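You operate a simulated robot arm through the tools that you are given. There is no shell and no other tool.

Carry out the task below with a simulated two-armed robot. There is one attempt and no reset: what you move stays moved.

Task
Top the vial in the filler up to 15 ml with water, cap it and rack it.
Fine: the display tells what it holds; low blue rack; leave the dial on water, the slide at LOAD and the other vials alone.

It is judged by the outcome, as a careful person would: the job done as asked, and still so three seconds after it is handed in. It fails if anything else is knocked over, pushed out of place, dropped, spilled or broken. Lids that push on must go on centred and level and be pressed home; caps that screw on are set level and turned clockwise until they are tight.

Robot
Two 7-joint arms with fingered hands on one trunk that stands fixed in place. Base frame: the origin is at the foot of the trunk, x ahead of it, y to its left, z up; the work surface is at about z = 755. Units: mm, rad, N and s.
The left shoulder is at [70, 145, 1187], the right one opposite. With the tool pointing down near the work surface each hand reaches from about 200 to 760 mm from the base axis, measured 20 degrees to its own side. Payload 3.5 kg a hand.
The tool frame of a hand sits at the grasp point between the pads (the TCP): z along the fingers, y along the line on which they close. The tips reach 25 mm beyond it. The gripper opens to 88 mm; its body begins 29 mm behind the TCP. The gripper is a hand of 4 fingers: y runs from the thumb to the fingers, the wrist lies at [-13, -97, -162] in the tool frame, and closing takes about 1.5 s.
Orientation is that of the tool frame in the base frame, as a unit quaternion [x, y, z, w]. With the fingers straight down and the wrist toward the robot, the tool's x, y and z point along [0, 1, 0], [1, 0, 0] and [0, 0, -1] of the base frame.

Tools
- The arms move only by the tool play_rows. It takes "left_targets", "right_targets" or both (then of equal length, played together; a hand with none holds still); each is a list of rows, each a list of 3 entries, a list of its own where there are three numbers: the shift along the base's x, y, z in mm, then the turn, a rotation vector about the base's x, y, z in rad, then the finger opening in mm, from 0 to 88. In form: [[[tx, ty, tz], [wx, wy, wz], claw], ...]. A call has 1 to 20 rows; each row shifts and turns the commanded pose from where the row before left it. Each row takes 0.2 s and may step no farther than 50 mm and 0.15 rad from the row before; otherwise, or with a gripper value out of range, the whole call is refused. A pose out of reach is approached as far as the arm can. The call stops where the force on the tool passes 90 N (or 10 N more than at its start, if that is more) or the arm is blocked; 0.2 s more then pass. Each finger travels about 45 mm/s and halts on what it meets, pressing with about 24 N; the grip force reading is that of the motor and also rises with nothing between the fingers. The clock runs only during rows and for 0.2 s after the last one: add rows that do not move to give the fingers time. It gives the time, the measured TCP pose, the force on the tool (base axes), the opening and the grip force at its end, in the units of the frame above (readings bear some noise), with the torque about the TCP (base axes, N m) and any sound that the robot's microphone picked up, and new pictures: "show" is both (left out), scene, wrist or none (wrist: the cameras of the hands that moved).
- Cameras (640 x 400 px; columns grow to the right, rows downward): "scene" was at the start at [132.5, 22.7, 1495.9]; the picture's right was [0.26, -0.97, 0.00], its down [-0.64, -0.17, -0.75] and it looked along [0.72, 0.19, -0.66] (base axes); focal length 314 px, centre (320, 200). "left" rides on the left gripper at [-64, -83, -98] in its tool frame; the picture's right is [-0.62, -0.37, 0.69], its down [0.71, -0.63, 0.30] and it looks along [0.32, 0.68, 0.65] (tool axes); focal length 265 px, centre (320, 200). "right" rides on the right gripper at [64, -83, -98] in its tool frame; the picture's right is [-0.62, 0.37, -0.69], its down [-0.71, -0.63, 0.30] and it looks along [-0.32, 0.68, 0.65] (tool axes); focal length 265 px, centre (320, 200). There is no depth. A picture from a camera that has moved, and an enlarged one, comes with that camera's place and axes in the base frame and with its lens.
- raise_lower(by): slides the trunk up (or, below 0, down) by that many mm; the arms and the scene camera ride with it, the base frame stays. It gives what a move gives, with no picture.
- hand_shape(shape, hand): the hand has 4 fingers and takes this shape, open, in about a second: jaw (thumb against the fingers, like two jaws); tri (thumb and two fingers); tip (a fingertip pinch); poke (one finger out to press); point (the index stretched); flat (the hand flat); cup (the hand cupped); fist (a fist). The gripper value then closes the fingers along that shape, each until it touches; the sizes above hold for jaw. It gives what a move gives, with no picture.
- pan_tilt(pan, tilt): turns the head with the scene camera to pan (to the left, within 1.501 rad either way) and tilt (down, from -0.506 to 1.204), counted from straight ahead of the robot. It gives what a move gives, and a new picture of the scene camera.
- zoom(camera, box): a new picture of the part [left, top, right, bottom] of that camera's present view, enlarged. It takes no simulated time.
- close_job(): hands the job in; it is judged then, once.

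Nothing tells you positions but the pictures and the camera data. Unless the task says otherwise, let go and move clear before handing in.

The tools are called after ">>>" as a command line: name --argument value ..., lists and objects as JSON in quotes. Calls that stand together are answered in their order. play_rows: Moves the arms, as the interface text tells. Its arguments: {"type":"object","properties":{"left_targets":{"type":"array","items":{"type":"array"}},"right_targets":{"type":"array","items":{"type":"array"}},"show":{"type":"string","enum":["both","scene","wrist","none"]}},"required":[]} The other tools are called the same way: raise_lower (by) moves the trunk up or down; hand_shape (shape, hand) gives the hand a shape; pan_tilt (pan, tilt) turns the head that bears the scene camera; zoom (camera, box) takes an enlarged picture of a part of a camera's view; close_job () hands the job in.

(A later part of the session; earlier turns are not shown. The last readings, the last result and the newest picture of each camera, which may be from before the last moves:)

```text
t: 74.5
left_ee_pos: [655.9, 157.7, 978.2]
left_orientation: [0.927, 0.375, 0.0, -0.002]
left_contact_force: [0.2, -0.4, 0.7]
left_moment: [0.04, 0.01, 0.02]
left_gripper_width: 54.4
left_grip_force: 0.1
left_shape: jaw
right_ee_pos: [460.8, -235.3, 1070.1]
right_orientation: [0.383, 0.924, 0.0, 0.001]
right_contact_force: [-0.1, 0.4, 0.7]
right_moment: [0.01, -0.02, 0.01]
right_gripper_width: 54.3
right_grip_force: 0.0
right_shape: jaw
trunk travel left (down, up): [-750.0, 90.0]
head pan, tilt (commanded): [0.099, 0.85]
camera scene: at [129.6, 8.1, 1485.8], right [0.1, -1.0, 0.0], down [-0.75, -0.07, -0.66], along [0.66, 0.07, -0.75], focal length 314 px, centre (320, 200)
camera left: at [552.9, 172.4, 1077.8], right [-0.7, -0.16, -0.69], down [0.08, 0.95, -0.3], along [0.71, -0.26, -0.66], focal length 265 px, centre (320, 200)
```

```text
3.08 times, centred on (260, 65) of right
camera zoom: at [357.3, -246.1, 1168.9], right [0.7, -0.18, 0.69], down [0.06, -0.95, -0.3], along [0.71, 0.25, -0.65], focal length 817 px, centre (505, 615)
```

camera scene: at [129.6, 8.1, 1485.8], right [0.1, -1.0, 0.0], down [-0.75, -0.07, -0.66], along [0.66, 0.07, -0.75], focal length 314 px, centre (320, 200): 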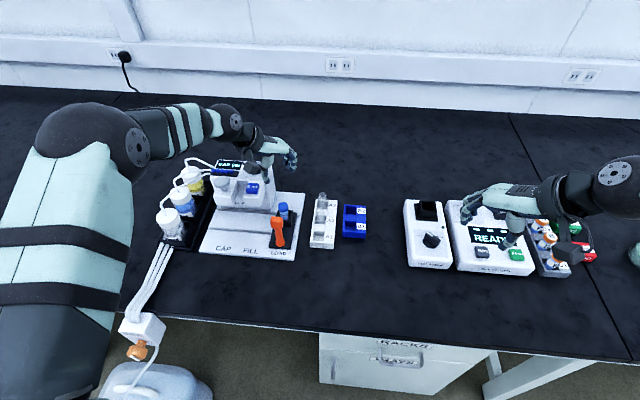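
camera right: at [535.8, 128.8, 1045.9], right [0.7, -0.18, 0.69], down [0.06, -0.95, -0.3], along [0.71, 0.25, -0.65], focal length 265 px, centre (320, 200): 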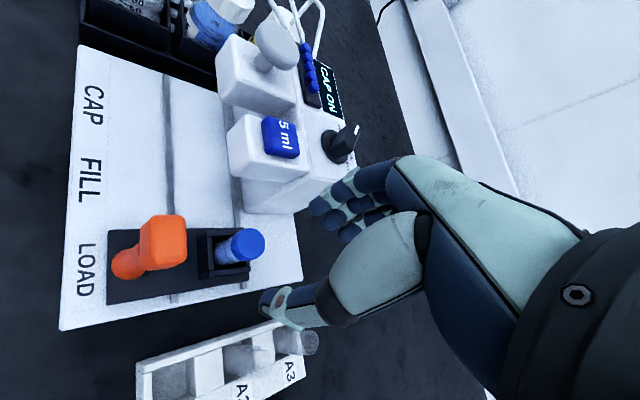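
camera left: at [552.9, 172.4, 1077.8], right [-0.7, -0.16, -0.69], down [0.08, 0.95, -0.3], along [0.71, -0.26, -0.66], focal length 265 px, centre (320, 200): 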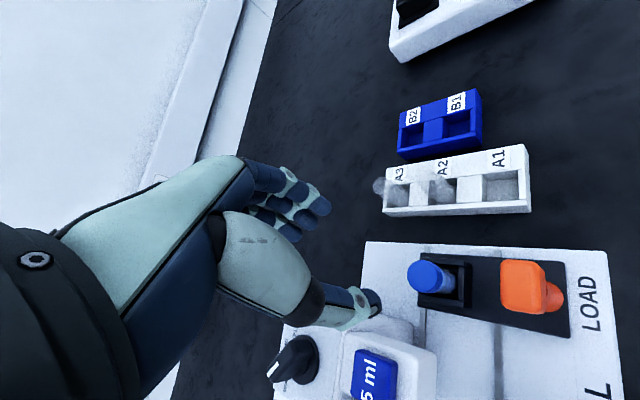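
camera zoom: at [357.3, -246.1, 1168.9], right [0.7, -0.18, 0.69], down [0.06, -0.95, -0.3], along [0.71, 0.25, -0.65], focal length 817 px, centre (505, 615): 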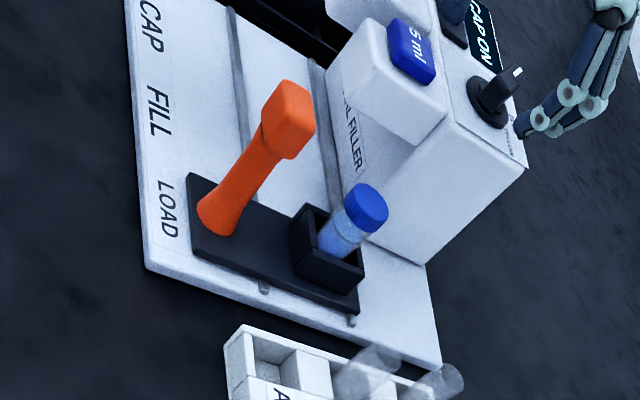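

The left camera puts the cap at (655.4, 158.7), right under the hand. I'll descend to just above the cap and check the thumb's clearance to the block and handle.

>>> play_rows --left_targets '[[[0, 0.5, -25], [0, 0, 0], 54], [[0, 0.5, -25], [0, 0, 0], 54], [[0, 0, -25], [0, 0, 0], 54], [[0, 0, -18], [0, 0, 0], 54], [[0, 0, 0], [0, 0, 0], 54]]'

>>> zoom --camera "left" --box '[220, 140, 520, 360]'

>>> zoom --camera "scene" --box '[220, 150, 340, 260]'

>>> zoom --camera "right" --box '[200, 0, 360, 110]'

```text
t: 75.7
left_ee_pos: [655.1, 158.9, 886.1]
left_orientation: [0.927, 0.374, 0.001, -0.002]
left_contact_force: [0.3, 0.5, 0.6]
left_moment: [0.0, -0.01, 0.0]
left_gripper_width: 54.4
left_grip_force: 0.0
left_shape: jaw
right_ee_pos: [460.2, -234.5, 1070.9]
right_orientation: [0.382, 0.924, 0.0, 0.0]
right_contact_force: [-1.1, 0.1, 0.0]
right_moment: [0.01, -0.05, -0.02]
right_gripper_width: 54.5
right_grip_force: 0.0
right_shape: jaw
trunk travel left (down, up): [-750.0, 90.0]
head pan, tilt (commanded): [0.099, 0.85]
camera scene: at [129.1, 8.3, 1485.9], right [0.1, -1.0, 0.0], down [-0.75, -0.07, -0.66], along [0.66, 0.07, -0.75], focal length 314 px, centre (320, 200)
camera left: at [550.8, 174.3, 985.1], right [-0.7, -0.16, -0.69], down [0.08, 0.95, -0.3], along [0.71, -0.26, -0.66], focal length 265 px, centre (320, 200)
```

scene: 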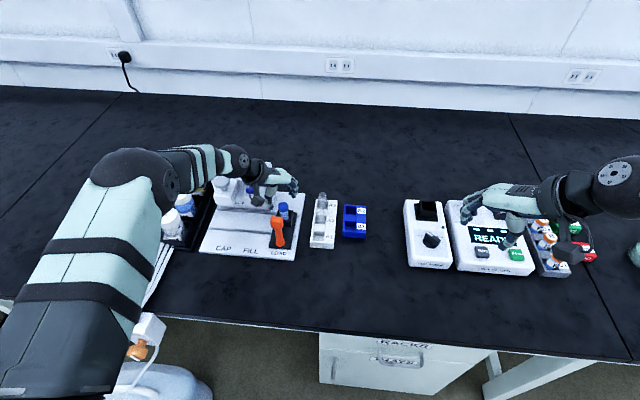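
left: 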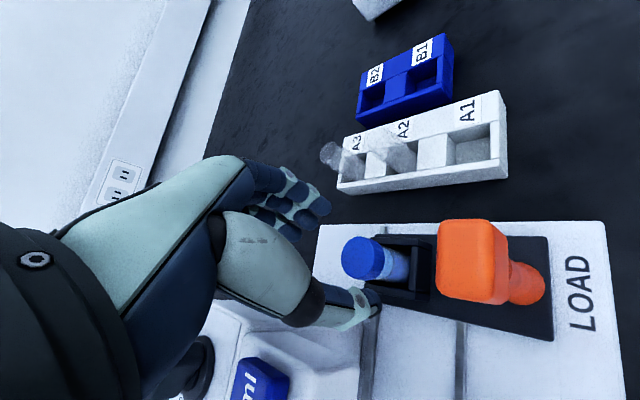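

```text
1.82 times, centred on (370, 250) of left
camera zoom: at [550.8, 174.3, 985.1], right [-0.7, -0.16, -0.69], down [0.08, 0.95, -0.3], along [0.71, -0.26, -0.66], focal length 483 px, centre (229, 109)
```

zoom: 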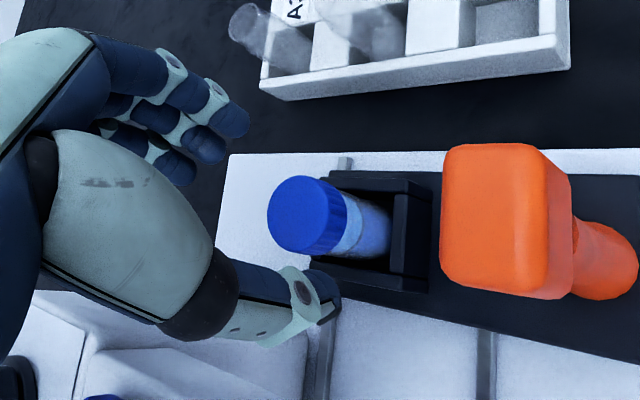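

```text
3.64 times, centred on (280, 205) of scene
camera zoom: at [129.1, 8.3, 1485.9], right [0.1, -1.0, 0.0], down [-0.75, -0.07, -0.66], along [0.66, 0.07, -0.75], focal length 1144 px, centre (466, 182)
```

zoom: 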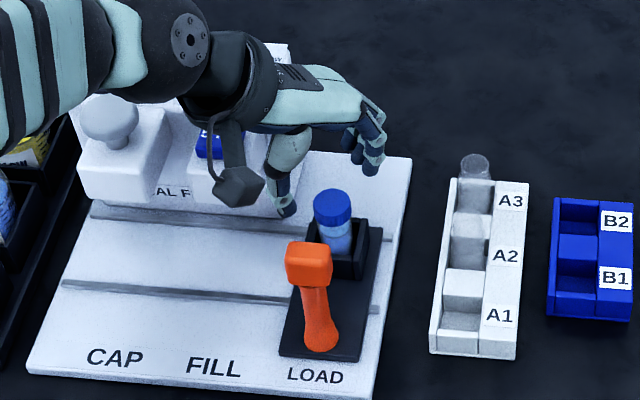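

```text
3.64 times, centred on (280, 55) of right
camera zoom: at [357.0, -245.9, 1169.1], right [0.7, -0.18, 0.69], down [0.06, -0.95, -0.3], along [0.71, 0.25, -0.65], focal length 965 px, centre (466, 727)
```

zoom: 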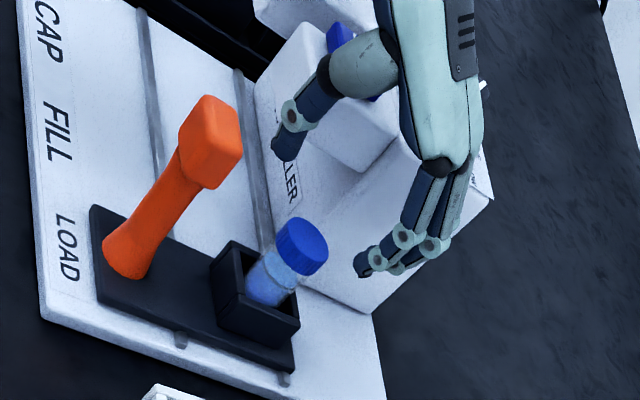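

Good alignment: the thumb passes in front of the block and left of the handle. I'll descend to grasp height in stages.

>>> play_rows --left_targets '[[[0, 0, -12], [0, 0, 0], 54], [[0, 0, -12], [0, 0, 0], 54], [[0, 0, -10], [0, 0, 0], 54], [[0, 0, 0], [0, 0, 0], 54]]'

>>> zoom --camera "left" --box '[220, 140, 520, 360]'

>>> zoom --camera "right" --box '[200, 0, 360, 110]'

>>> zoom --camera "scene" --box '[220, 150, 340, 260]'

```text
t: 76.7
left_ee_pos: [655.5, 159.2, 852.8]
left_orientation: [0.927, 0.375, 0.0, -0.003]
left_contact_force: [-0.6, 0.6, -0.1]
left_moment: [0.01, -0.01, -0.04]
left_gripper_width: 53.9
left_grip_force: 0.0
left_shape: jaw
right_ee_pos: [460.3, -234.9, 1071.8]
right_orientation: [0.383, 0.924, 0.0, 0.0]
right_contact_force: [-1.1, -0.5, -0.3]
right_moment: [0.0, -0.01, 0.0]
right_gripper_width: 54.5
right_grip_force: 0.0
right_shape: jaw
trunk travel left (down, up): [-750.0, 90.0]
head pan, tilt (commanded): [0.099, 0.85]
camera scene: at [129.3, 8.4, 1485.8], right [0.1, -1.0, 0.0], down [-0.75, -0.07, -0.66], along [0.66, 0.07, -0.75], focal length 314 px, centre (320, 200)
camera left: at [551.4, 174.9, 951.4], right [-0.7, -0.16, -0.69], down [0.08, 0.95, -0.3], along [0.71, -0.26, -0.66], focal length 265 px, centre (320, 200)
```

scene: 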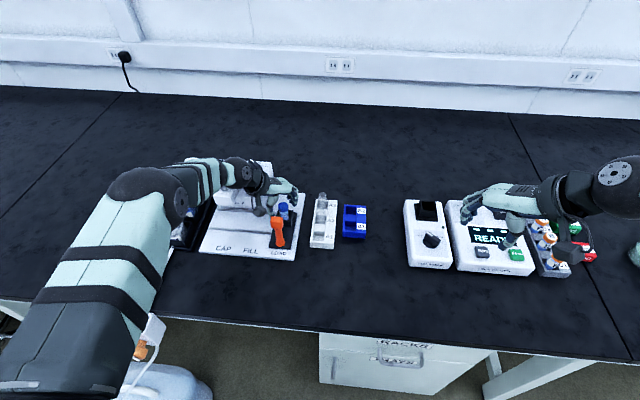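
left: 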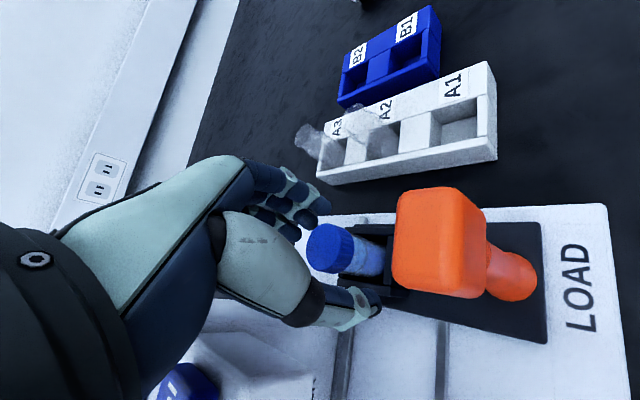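

```text
1.82 times, centred on (370, 250) of left
camera zoom: at [551.4, 174.9, 951.4], right [-0.7, -0.16, -0.69], down [0.08, 0.95, -0.3], along [0.71, -0.26, -0.66], focal length 483 px, centre (229, 109)
```

zoom: 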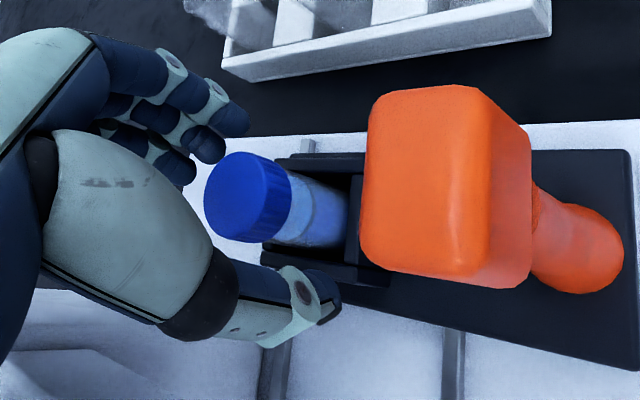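

```text
3.64 times, centred on (280, 55) of right
camera zoom: at [357.2, -245.9, 1169.0], right [0.7, -0.18, 0.69], down [0.06, -0.95, -0.3], along [0.71, 0.25, -0.65], focal length 965 px, centre (466, 727)
```

zoom: 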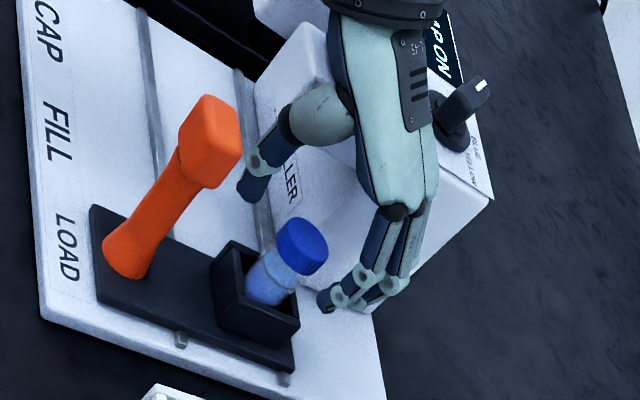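

```text
3.64 times, centred on (280, 205) of scene
camera zoom: at [129.3, 8.4, 1485.8], right [0.1, -1.0, 0.0], down [-0.75, -0.07, -0.66], along [0.66, 0.07, -0.75], focal length 1144 px, centre (466, 182)
```

zoom: 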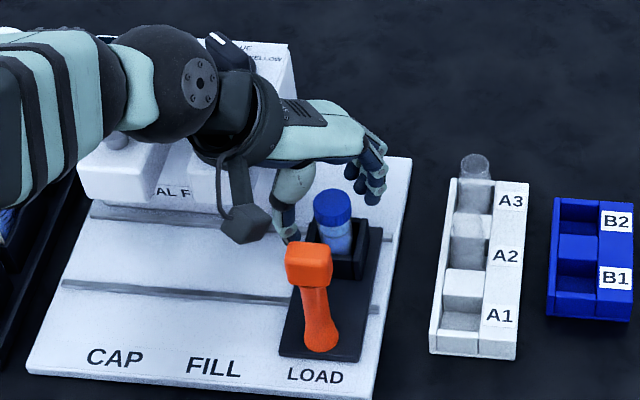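

Cross-checking all views puts the cap nearer (658, 159.5) with its top around 842. I'll shift 2–3 mm, lower to z 836 so the tips stay above the holder rim, and close gently.

>>> play_rows --left_targets '[[[2.5, 0.3, -8], [0, 0, 0], 54], [[0, 0, -8], [0, 0, 0], 54], [[0, 0, 0], [0, 0, 0], 54]]'

>>> zoom --camera "left" --box '[220, 160, 420, 320]'

>>> zoom --camera "right" --box '[220, 10, 320, 110]'

>>> zoom --camera "scene" --box '[250, 170, 320, 240]'

```text
t: 77.5
left_ee_pos: [658.6, 160.3, 836.5]
left_orientation: [0.927, 0.375, 0.0, -0.003]
left_contact_force: [-1.3, 0.2, -0.2]
left_moment: [0.01, 0.0, 0.02]
left_gripper_width: 54.3
left_grip_force: 0.1
left_shape: jaw
right_ee_pos: [459.5, -235.4, 1070.7]
right_orientation: [0.382, 0.924, 0.0, 0.0]
right_contact_force: [-1.3, 1.3, -0.5]
right_moment: [-0.04, -0.04, -0.02]
right_gripper_width: 54.5
right_grip_force: 0.0
right_shape: jaw
trunk travel left (down, up): [-750.0, 90.0]
head pan, tilt (commanded): [0.099, 0.85]
camera scene: at [129.1, 8.3, 1485.9], right [0.1, -1.0, 0.0], down [-0.75, -0.07, -0.66], along [0.66, 0.07, -0.75], focal length 314 px, centre (320, 200)
camera left: at [553.7, 174.9, 935.8], right [-0.7, -0.16, -0.69], down [0.08, 0.95, -0.3], along [0.71, -0.26, -0.66], focal length 265 px, centre (320, 200)
```

scene: 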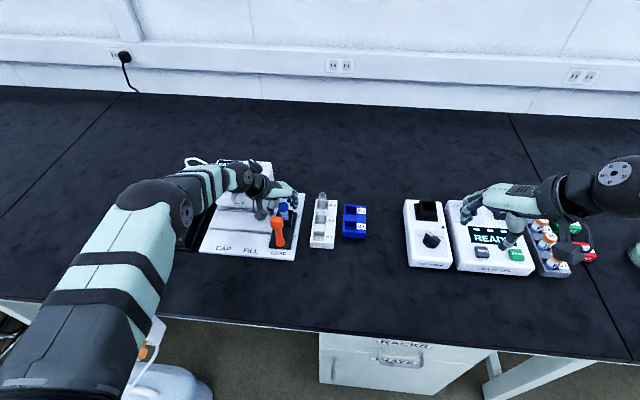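
left: 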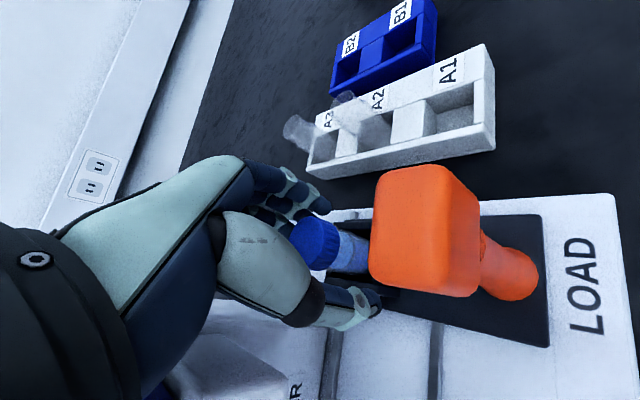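

```text
2.50 times, centred on (320, 240) of left
camera zoom: at [553.7, 174.9, 935.8], right [-0.7, -0.16, -0.69], down [0.08, 0.95, -0.3], along [0.71, -0.26, -0.66], focal length 664 px, centre (320, 100)
```

zoom: 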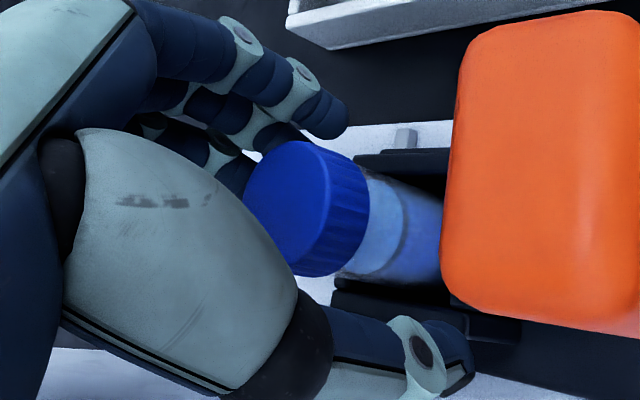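

```text
4.00 times, centred on (270, 60) of right
camera zoom: at [357.0, -245.9, 1169.0], right [0.7, -0.18, 0.69], down [0.06, -0.95, -0.3], along [0.71, 0.25, -0.65], focal length 1062 px, centre (520, 760)
```

zoom: 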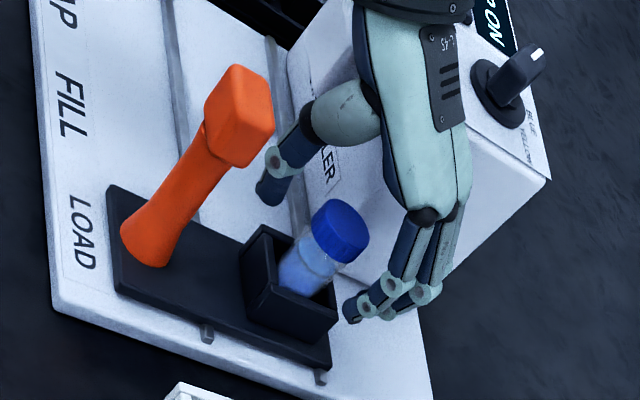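

```text
5.71 times, centred on (285, 205) of scene
camera zoom: at [129.1, 8.3, 1485.9], right [0.1, -1.0, 0.0], down [-0.75, -0.07, -0.66], along [0.66, 0.07, -0.75], focal length 1797 px, centre (520, 171)
```

zoom: 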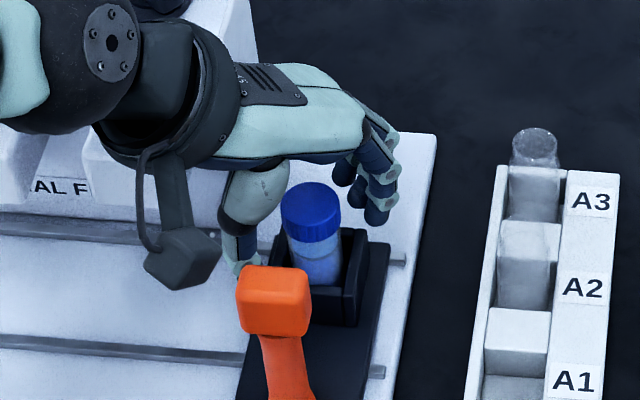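

The vial is between thumb and fingers, about 3 mm nearer the thumb. I'll centre and close.

>>> play_rows --left_targets '[[[-1.5, 1.8, 0], [0, 0, 0], 54], [[0, 0, 0], [0, 0, 0], 40], [[0, 0, 0], [0, 0, 0], 30], [[0, 0, 0], [0, 0, 0], 22], [[0, 0, 0], [0, 0, 0], 20], [[0, 0, 0], [0, 0, 0], 20], [[0, 0, 0], [0, 0, 0], 20]]'

>>> zoom --camera "left" --box '[220, 160, 420, 320]'

>>> zoom --camera "right" --box '[220, 10, 320, 110]'

>>> zoom --camera "scene" --box '[250, 170, 320, 240]'

```text
t: 79.1
left_ee_pos: [655.9, 162.3, 837.5]
left_orientation: [0.927, 0.374, 0.0, -0.003]
left_contact_force: [-0.2, 0.1, 0.9]
left_moment: [0.01, -0.05, 0.02]
left_gripper_width: 18.5
left_grip_force: 24.1
left_shape: jaw
right_ee_pos: [461.6, -233.7, 1070.8]
right_orientation: [0.383, 0.924, 0.0, -0.001]
right_contact_force: [-0.2, 0.9, -1.3]
right_moment: [-0.02, 0.03, 0.03]
right_gripper_width: 54.3
right_grip_force: 0.0
right_shape: jaw
trunk travel left (down, up): [-750.0, 90.0]
head pan, tilt (commanded): [0.099, 0.85]
camera scene: at [129.3, 8.4, 1485.8], right [0.1, -1.0, 0.0], down [-0.75, -0.07, -0.66], along [0.66, 0.07, -0.75], focal length 314 px, centre (320, 200)
camera left: at [552.6, 176.4, 936.0], right [-0.7, -0.16, -0.69], down [0.08, 0.95, -0.3], along [0.71, -0.26, -0.66], focal length 265 px, centre (320, 200)
```

scene: 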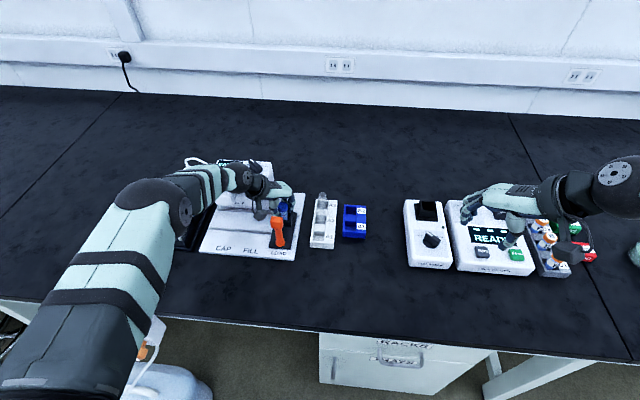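
left: 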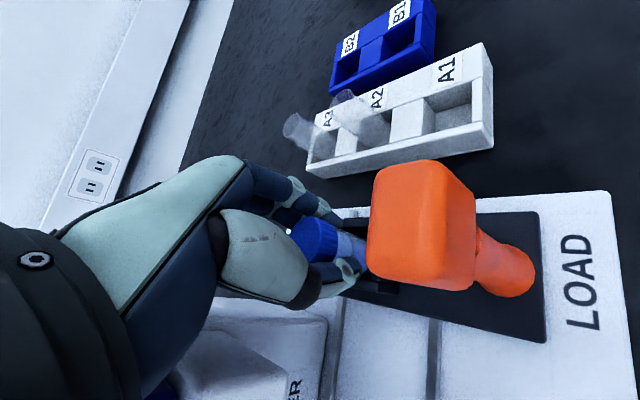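

```text
2.50 times, centred on (320, 240) of left
camera zoom: at [552.6, 176.4, 936.0], right [-0.7, -0.16, -0.69], down [0.08, 0.95, -0.3], along [0.71, -0.26, -0.66], focal length 664 px, centre (320, 100)
```

zoom: 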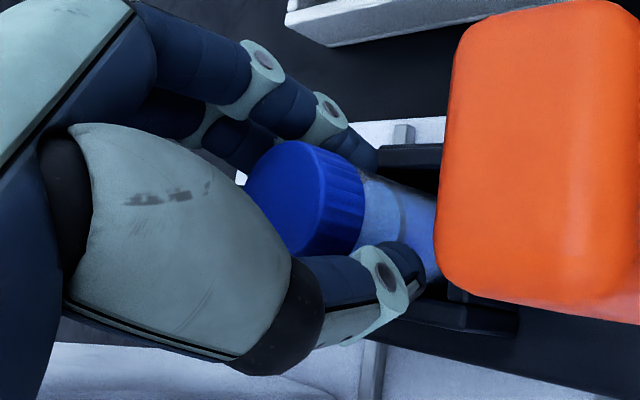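

```text
4.00 times, centred on (270, 60) of right
camera zoom: at [357.2, -245.8, 1169.0], right [0.7, -0.18, 0.69], down [0.06, -0.95, -0.3], along [0.71, 0.25, -0.65], focal length 1062 px, centre (520, 760)
```

zoom: 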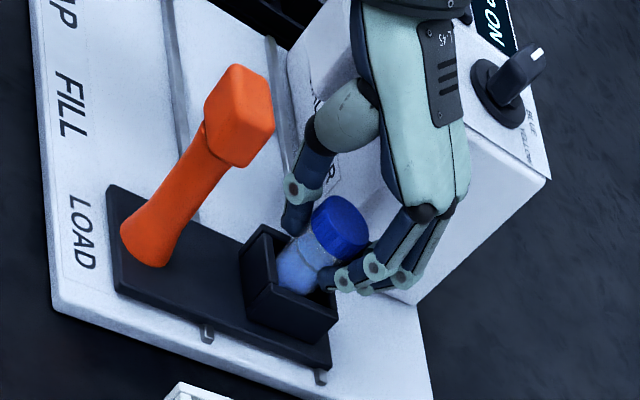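

```text
5.71 times, centred on (285, 205) of scene
camera zoom: at [129.3, 8.4, 1485.8], right [0.1, -1.0, 0.0], down [-0.75, -0.07, -0.66], along [0.66, 0.07, -0.75], focal length 1797 px, centre (520, 171)
```

zoom: 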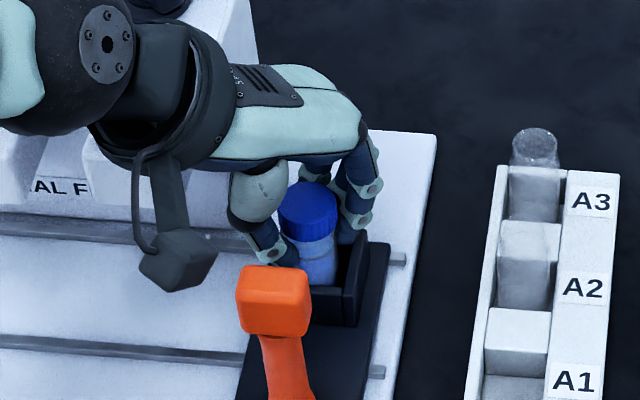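

The vial is gripped at 24 N. I'll tighten slightly and do a small test lift.

>>> play_rows --left_targets '[[[0, 0, 0], [0, 0, 0], 10], [[0, 0, 0], [0, 0, 0], 10], [[0, 0, 4], [0, 0, 0], 10], [[0, 0, 4], [0, 0, 0], 10], [[0, 0, 0], [0, 0, 0], 10]]'

>>> zoom --camera "left" --box '[220, 160, 420, 320]'

>>> zoom --camera "right" --box '[220, 10, 320, 110]'

>>> zoom --camera "scene" --box '[250, 170, 320, 240]'

```text
t: 80.3
left_ee_pos: [655.8, 161.4, 843.2]
left_orientation: [0.927, 0.375, 0.0, -0.003]
left_contact_force: [0.6, -0.5, -0.6]
left_moment: [-0.02, -0.04, 0.0]
left_gripper_width: 19.2
left_grip_force: 24.3
left_shape: jaw
right_ee_pos: [461.9, -234.4, 1070.4]
right_orientation: [0.382, 0.924, 0.0, -0.001]
right_contact_force: [0.5, -0.5, 0.7]
right_moment: [0.03, -0.02, 0.03]
right_gripper_width: 54.2
right_grip_force: 0.1
right_shape: jaw
trunk travel left (down, up): [-750.0, 90.0]
head pan, tilt (commanded): [0.099, 0.85]
camera scene: at [129.5, 8.5, 1485.8], right [0.1, -1.0, 0.0], down [-0.75, -0.07, -0.66], along [0.66, 0.07, -0.75], focal length 314 px, centre (320, 200)
camera left: at [552.5, 176.0, 942.8], right [-0.7, -0.16, -0.69], down [0.08, 0.95, -0.3], along [0.71, -0.26, -0.66], focal length 265 px, centre (320, 200)
```

scene: 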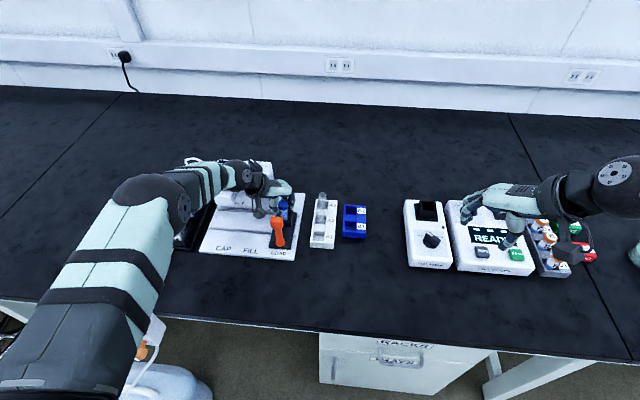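
left: 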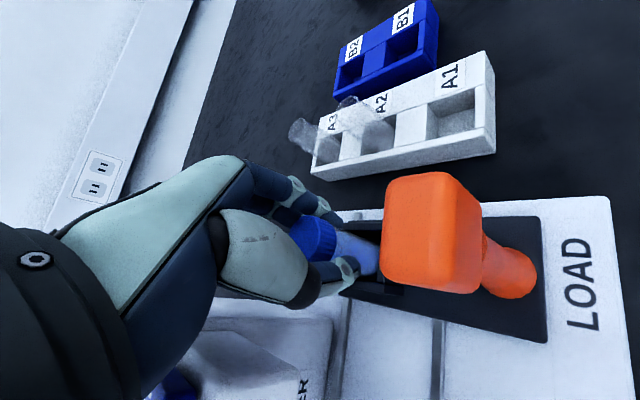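

```text
2.50 times, centred on (320, 240) of left
camera zoom: at [552.5, 176.0, 942.8], right [-0.7, -0.16, -0.69], down [0.08, 0.95, -0.3], along [0.71, -0.26, -0.66], focal length 664 px, centre (320, 100)
```

zoom: 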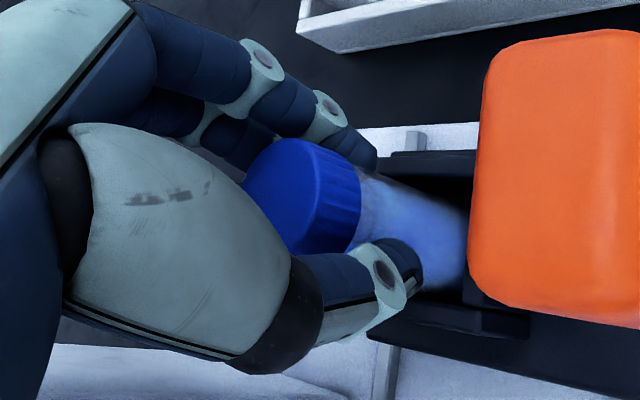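

```text
4.00 times, centred on (270, 60) of right
camera zoom: at [357.3, -245.8, 1169.0], right [0.7, -0.18, 0.69], down [0.06, -0.95, -0.3], along [0.71, 0.25, -0.65], focal length 1062 px, centre (520, 760)
```

zoom: 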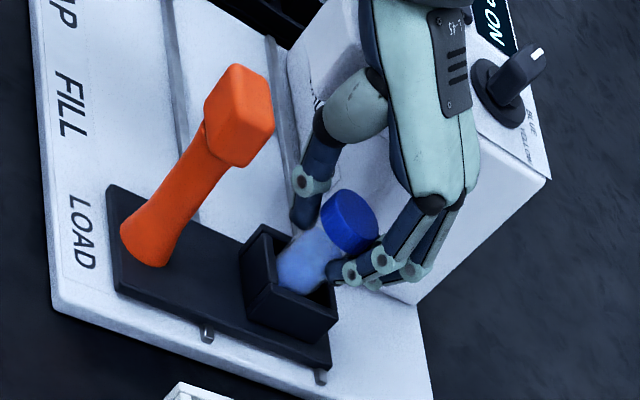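

```text
5.71 times, centred on (285, 205) of scene
camera zoom: at [129.5, 8.5, 1485.8], right [0.1, -1.0, 0.0], down [-0.75, -0.07, -0.66], along [0.66, 0.07, -0.75], focal length 1797 px, centre (520, 171)
```

zoom: 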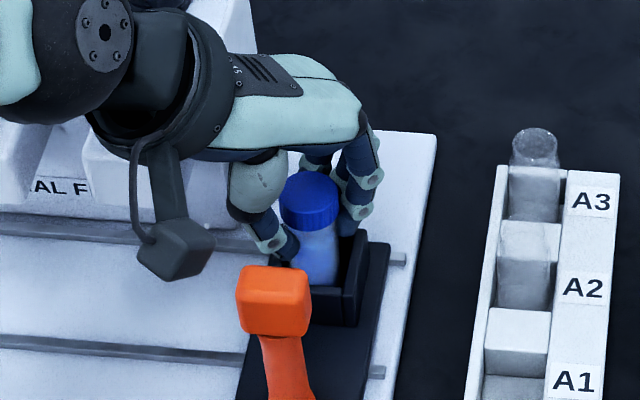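

The vial comes up with the hand and stays upright. I'll lift it clear and look at it.

>>> play_rows --left_targets '[[[0, 0, 8], [0, 0, 0], 10], [[0, 0, 12], [0, 0, 0], 10], [[0, 0, 15], [0, 0, 0], 10], [[0, 0, 15], [0, 0, 0], 10], [[0, 0, 15], [0, 0, 0], 10], [[0, 0, 15], [0, 0, 0], 10], [[0, 0, 15], [0, 0, 0], 10], [[0, 0, 10], [0, 0, 0], 10], [[0, 0, 0], [0, 0, 0], 10]]'

>>> zoom --camera "left" --box '[220, 140, 440, 320]'

>>> zoom --camera "right" --box '[220, 0, 340, 110]'

>>> zoom --camera "scene" --box '[230, 130, 330, 250]'

```text
t: 82.3
left_ee_pos: [656.0, 161.2, 948.4]
left_orientation: [0.927, 0.374, 0.0, -0.003]
left_contact_force: [-0.6, 0.2, -0.4]
left_moment: [0.0, 0.0, -0.01]
left_gripper_width: 19.5
left_grip_force: 23.7
left_shape: jaw
right_ee_pos: [461.6, -233.7, 1070.9]
right_orientation: [0.381, 0.925, -0.001, 0.0]
right_contact_force: [-0.6, -0.1, 0.2]
right_moment: [0.02, -0.05, 0.0]
right_gripper_width: 54.2
right_grip_force: 0.1
right_shape: jaw
trunk travel left (down, up): [-750.0, 90.0]
head pan, tilt (commanded): [0.099, 0.85]
camera scene: at [129.6, 8.5, 1485.8], right [0.1, -1.0, 0.0], down [-0.75, -0.07, -0.66], along [0.66, 0.07, -0.75], focal length 314 px, centre (320, 200)
camera left: at [552.2, 176.5, 1047.5], right [-0.7, -0.16, -0.69], down [0.08, 0.95, -0.3], along [0.71, -0.26, -0.66], focal length 265 px, centre (320, 200)
```

scene: 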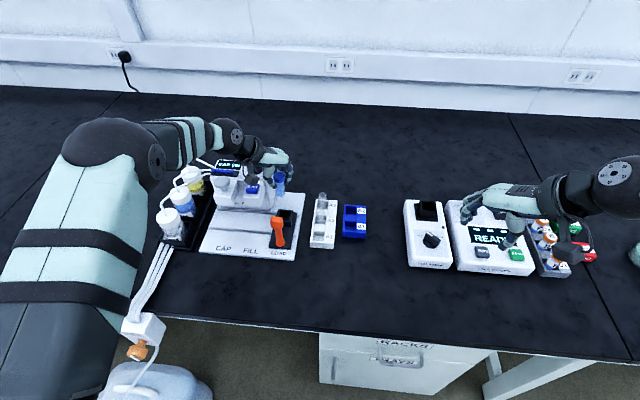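
left: 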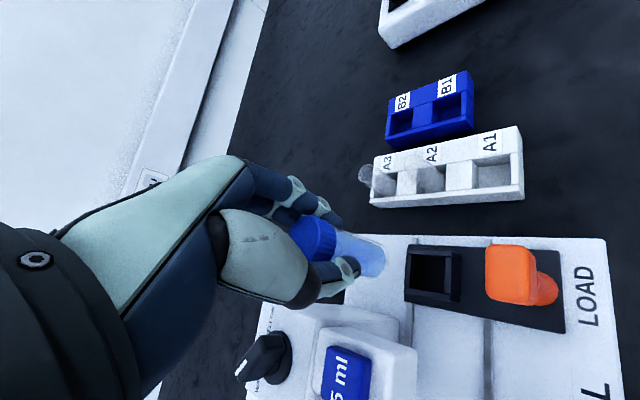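

```text
2.22 times, centred on (330, 230) of left
camera zoom: at [552.2, 176.5, 1047.5], right [-0.7, -0.16, -0.69], down [0.08, 0.95, -0.3], along [0.71, -0.26, -0.66], focal length 590 px, centre (298, 133)
```

zoom: 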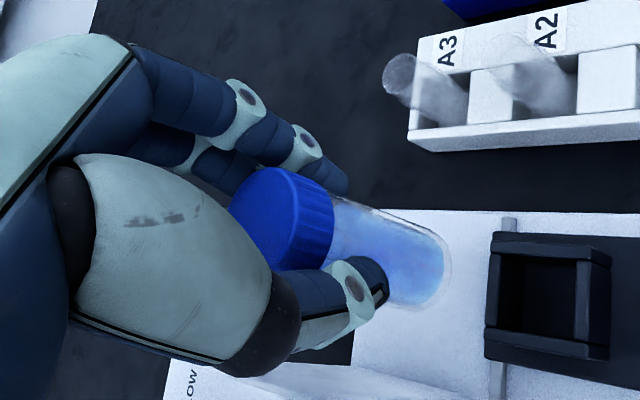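

```text
3.64 times, centred on (280, 55) of right
camera zoom: at [357.4, -245.8, 1169.0], right [0.7, -0.18, 0.69], down [0.06, -0.95, -0.3], along [0.71, 0.25, -0.65], focal length 965 px, centre (466, 727)
```

zoom: 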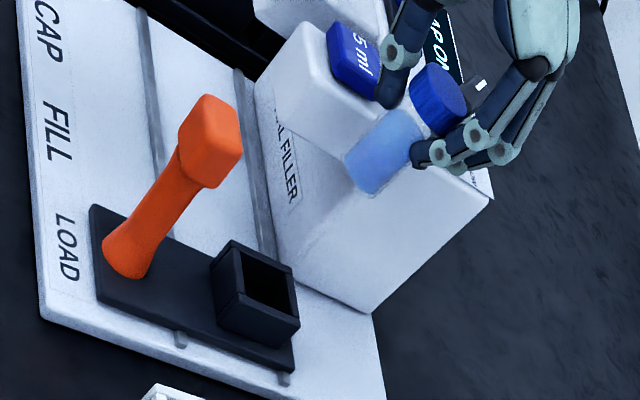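

```text
3.33 times, centred on (280, 190) of scene
camera zoom: at [129.6, 8.5, 1485.8], right [0.1, -1.0, 0.0], down [-0.75, -0.07, -0.66], along [0.66, 0.07, -0.75], focal length 1048 px, centre (453, 233)
```

zoom: 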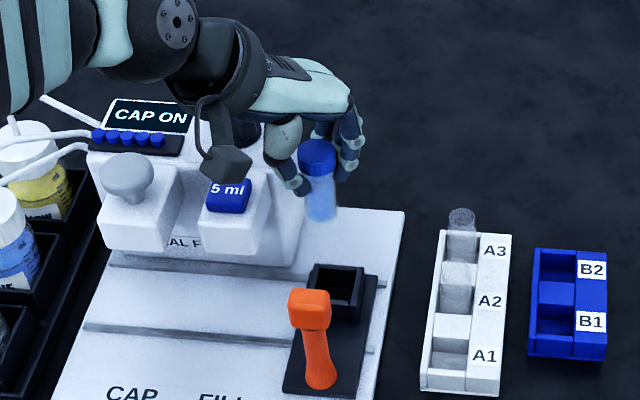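

The vial is held upright and capped, with its bottom about 55 mm below the TCP. I'll carry it level over to above rack slot B1.

>>> play_rows --left_targets '[[[0, -15, 0], [0, 0, 0], 10], [[0, -25, 0], [0, 0, 0], 10], [[0, -25, 0], [0, 0, 0], 10], [[0, -25, 0], [0, 0, 0], 10], [[0, -25, 0], [0, 0, 0], 10], [[0, -25, 0], [0, 0, 0], 10], [[0, -25, 0], [0, 0, 0], 10], [[0.5, -21, 0], [0, 0, 0], 10], [[0, 0, 0], [0, 0, 0], 10], [[0, 0, 0], [0, 0, 0], 10]]'

>>> zoom --camera "left" --box '[240, 160, 500, 360]'

>>> zoom --camera "right" --box '[180, 60, 340, 220]'

>>> zoom --camera "scene" --box '[290, 140, 390, 250]'

```text
t: 84.5
left_ee_pos: [656.0, -23.0, 949.9]
left_orientation: [0.927, 0.374, 0.0, -0.003]
left_contact_force: [-0.5, 0.2, 0.2]
left_moment: [-0.03, 0.0, -0.01]
left_gripper_width: 19.4
left_grip_force: 24.4
left_shape: jaw
right_ee_pos: [460.1, -234.4, 1072.2]
right_orientation: [0.383, 0.924, 0.0, 0.0]
right_contact_force: [0.4, 0.3, 0.3]
right_moment: [0.03, 0.01, 0.0]
right_gripper_width: 54.2
right_grip_force: 0.0
right_shape: jaw
trunk travel left (down, up): [-750.0, 90.0]
head pan, tilt (commanded): [0.099, 0.85]
camera scene: at [129.4, 8.4, 1485.8], right [0.1, -1.0, 0.0], down [-0.75, -0.07, -0.66], along [0.66, 0.07, -0.75], focal length 314 px, centre (320, 200)
camera left: at [552.0, -8.5, 1048.5], right [-0.7, -0.16, -0.69], down [0.08, 0.95, -0.3], along [0.71, -0.26, -0.66], focal length 265 px, centre (320, 200)
```

scene: 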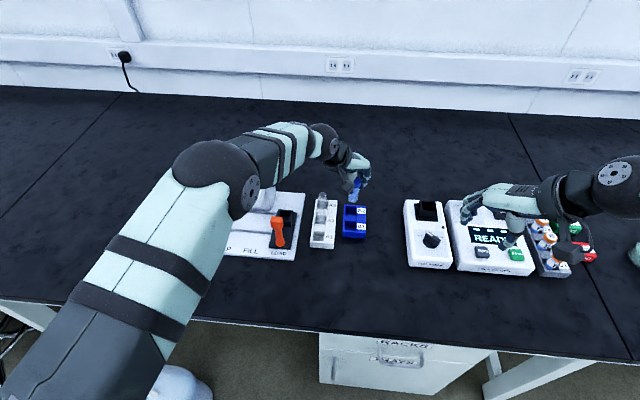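
left: 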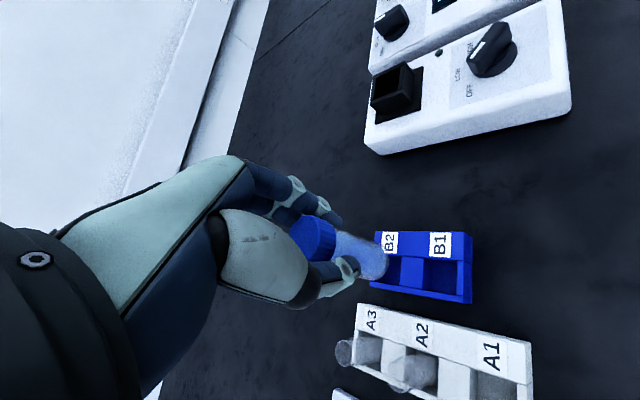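

```text
2.00 times, centred on (370, 260) of left
camera zoom: at [552.0, -8.5, 1048.5], right [-0.7, -0.16, -0.69], down [0.08, 0.95, -0.3], along [0.71, -0.26, -0.66], focal length 531 px, centre (220, 80)
```

zoom: 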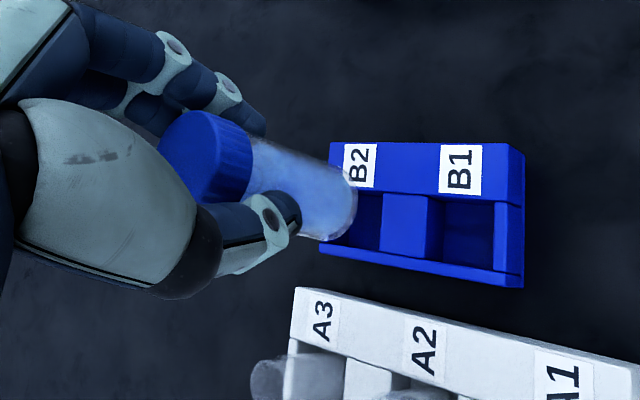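

```text
2.50 times, centred on (260, 140) of right
camera zoom: at [357.2, -245.9, 1169.0], right [0.7, -0.18, 0.69], down [0.06, -0.95, -0.3], along [0.71, 0.25, -0.65], focal length 664 px, centre (470, 350)
```

zoom: 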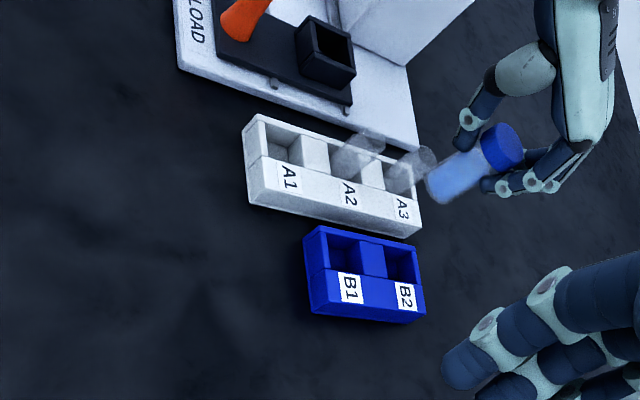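

```text
3.64 times, centred on (340, 195) of scene
camera zoom: at [129.4, 8.4, 1485.8], right [0.1, -1.0, 0.0], down [-0.75, -0.07, -0.66], along [0.66, 0.07, -0.75], focal length 1144 px, centre (247, 218)
```

zoom: 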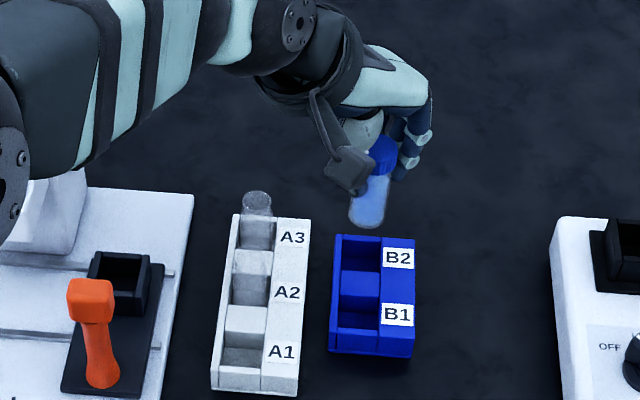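

The vial is over the rack area. I'll zoom in to check that it's still vertical in the grip and where its base is relative to B1.

>>> zoom --camera "scene" --box '[330, 160, 380, 210]'

>>> zoom --camera "right" --box '[230, 90, 330, 190]'

>>> zoom --camera "left" --box '[270, 200, 400, 310]'

```text
8.00 times, centred on (355, 185) of scene
camera zoom: at [129.4, 8.4, 1485.8], right [0.1, -1.0, 0.0], down [-0.75, -0.07, -0.66], along [0.66, 0.07, -0.75], focal length 2516 px, centre (40, 320)
```

zoom: 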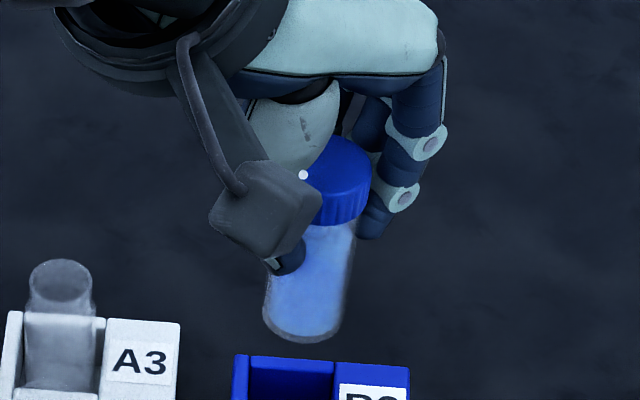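

```text
4.00 times, centred on (280, 140) of right
camera zoom: at [357.2, -245.9, 1169.0], right [0.7, -0.18, 0.69], down [0.06, -0.95, -0.3], along [0.71, 0.25, -0.65], focal length 1062 px, centre (480, 440)
```

zoom: 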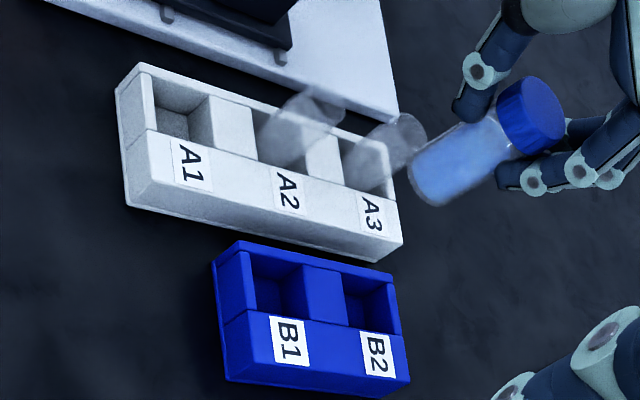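

```text
3.64 times, centred on (335, 255) of left
camera zoom: at [552.0, -8.5, 1048.5], right [-0.7, -0.16, -0.69], down [0.08, 0.95, -0.3], along [0.71, -0.26, -0.66], focal length 965 px, centre (266, 0)
```

zoom: 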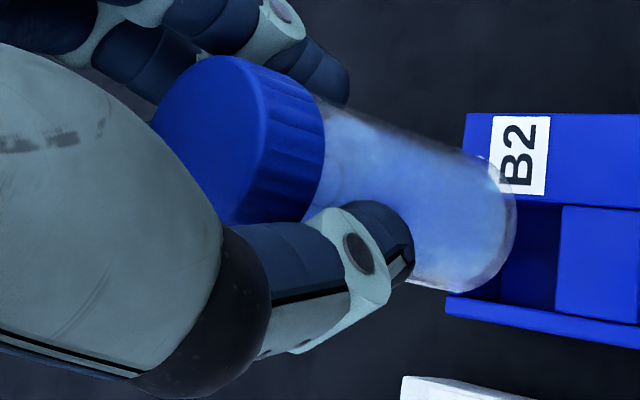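

The vial is vertical. Comparing cameras, the scene view overestimates x by about 3.5 mm, so B1's centre is nearer (653, -24.5). I'll lower to just above the rim and check directly.

>>> play_rows --left_targets '[[[-1.5, -0.8, -20], [0, 0, 0], 10], [[-1.2, -0.7, -20], [0, 0, 0], 10], [[0, 0, -20], [0, 0, 0], 10], [[0, 0, -20], [0, 0, 0], 10], [[0, 0, -18], [0, 0, 0], 10], [[0, 0, 0], [0, 0, 0], 10], [[0, 0, 0], [0, 0, 0], 10]]'

>>> zoom --camera "left" --box '[270, 180, 430, 320]'

>>> zoom --camera "right" --box '[210, 110, 290, 210]'

>>> zoom --camera "scene" --box '[325, 180, 385, 250]'

```text
t: 86.1
left_ee_pos: [654.2, -24.9, 851.6]
left_orientation: [0.927, 0.374, -0.001, -0.003]
left_contact_force: [1.0, -0.3, -0.4]
left_moment: [0.01, -0.03, 0.01]
left_gripper_width: 19.4
left_grip_force: 24.2
left_shape: jaw
right_ee_pos: [461.5, -233.8, 1071.5]
right_orientation: [0.383, 0.924, 0.0, 0.0]
right_contact_force: [-0.3, -0.4, 0.5]
right_moment: [-0.03, 0.02, 0.01]
right_gripper_width: 54.7
right_grip_force: 0.1
right_shape: jaw
trunk travel left (down, up): [-750.0, 90.0]
head pan, tilt (commanded): [0.099, 0.85]
camera scene: at [129.5, 8.4, 1485.8], right [0.1, -1.0, 0.0], down [-0.75, -0.07, -0.66], along [0.66, 0.07, -0.75], focal length 314 px, centre (320, 200)
camera left: at [550.5, -10.2, 950.4], right [-0.7, -0.16, -0.69], down [0.08, 0.95, -0.3], along [0.71, -0.26, -0.66], focal length 265 px, centre (320, 200)
```

scene: 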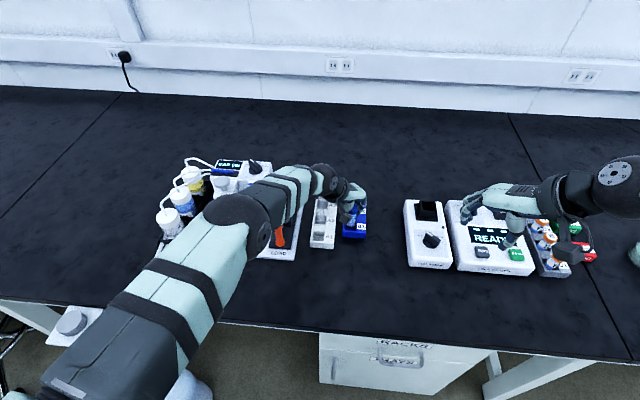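
left: 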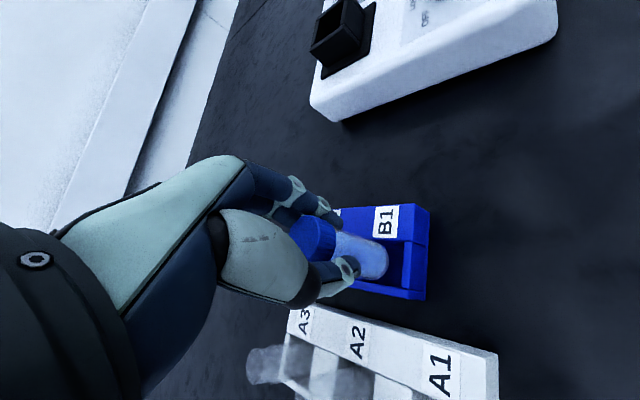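

```text
2.86 times, centred on (350, 250) of left
camera zoom: at [550.5, -10.2, 950.4], right [-0.7, -0.16, -0.69], down [0.08, 0.95, -0.3], along [0.71, -0.26, -0.66], focal length 758 px, centre (234, 57)
```

zoom: 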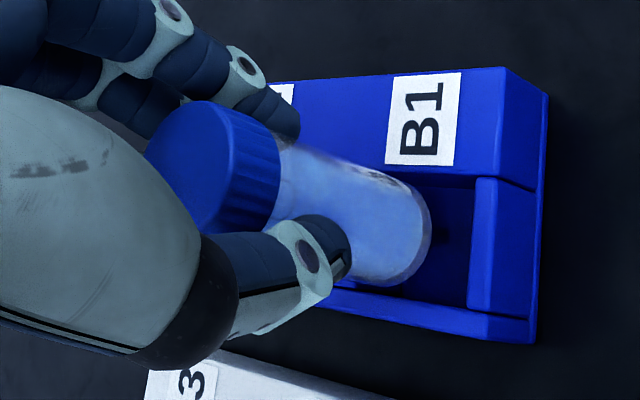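

```text
4.00 times, centred on (250, 160) of right
camera zoom: at [357.3, -245.9, 1169.0], right [0.7, -0.18, 0.69], down [0.06, -0.95, -0.3], along [0.71, 0.25, -0.65], focal length 1062 px, centre (600, 360)
```

zoom: 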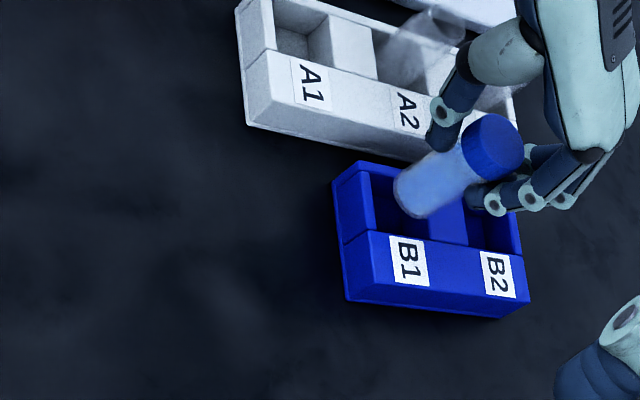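

```text
5.71 times, centred on (355, 215) of scene
camera zoom: at [129.5, 8.4, 1485.8], right [0.1, -1.0, 0.0], down [-0.75, -0.07, -0.66], along [0.66, 0.07, -0.75], focal length 1797 px, centre (120, 114)
```

zoom: 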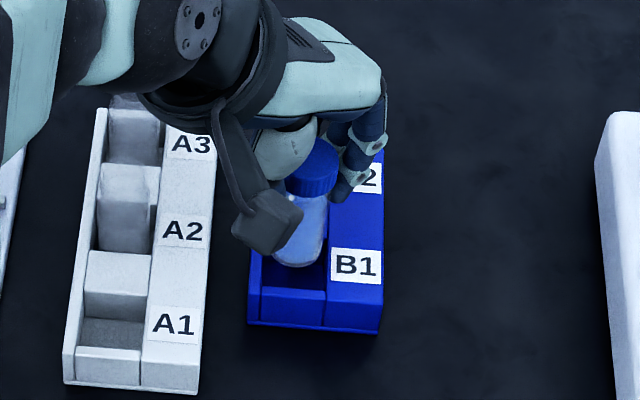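

>>> zoom --camera "scene" --box '[338, 205, 374, 243]'

>>> zoom --camera "left" --box '[320, 190, 440, 310]'

>>> zoom --camera "right" --box '[225, 140, 285, 200]'

```text
10.53 times, centred on (356, 224) of scene
camera zoom: at [129.5, 8.4, 1485.8], right [0.1, -1.0, 0.0], down [-0.75, -0.07, -0.66], along [0.66, 0.07, -0.75], focal length 3311 px, centre (-59, -53)
```

zoom: 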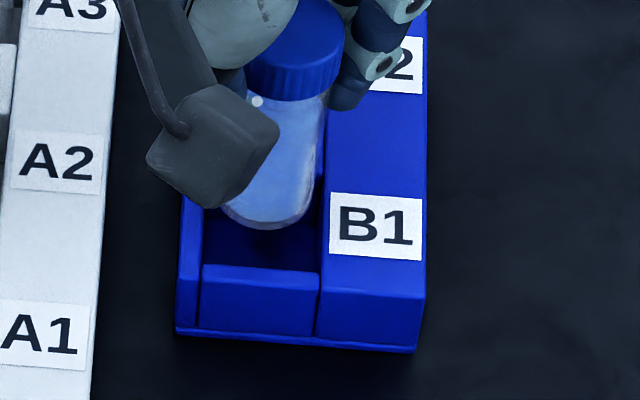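

```text
3.33 times, centred on (380, 250) of left
camera zoom: at [550.5, -10.2, 950.4], right [-0.7, -0.16, -0.69], down [0.08, 0.95, -0.3], along [0.71, -0.26, -0.66], focal length 885 px, centre (120, 33)
```

zoom: 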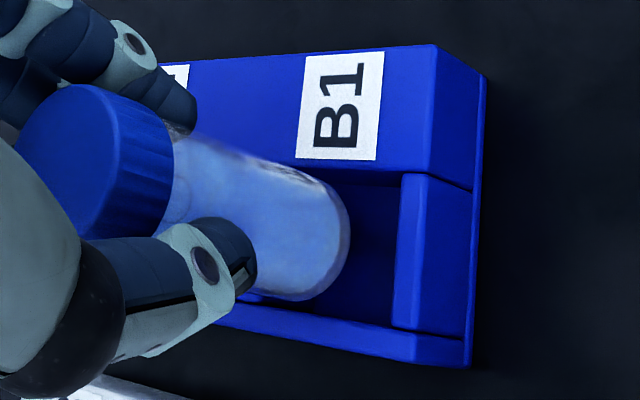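

```text
6.67 times, centred on (255, 170) of right
camera zoom: at [357.3, -245.9, 1169.0], right [0.7, -0.18, 0.69], down [0.06, -0.95, -0.3], along [0.71, 0.25, -0.65], focal length 1769 px, centre (753, 400)
```

zoom: 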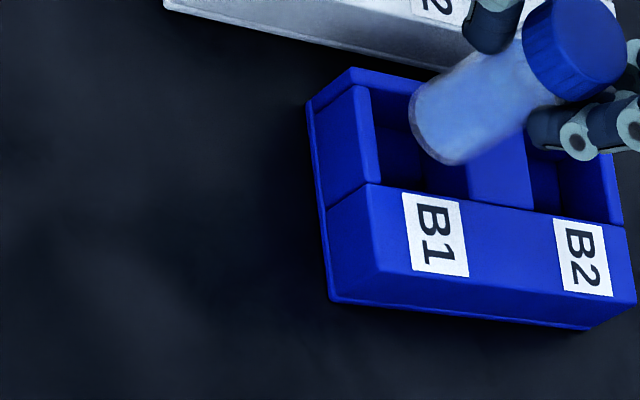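

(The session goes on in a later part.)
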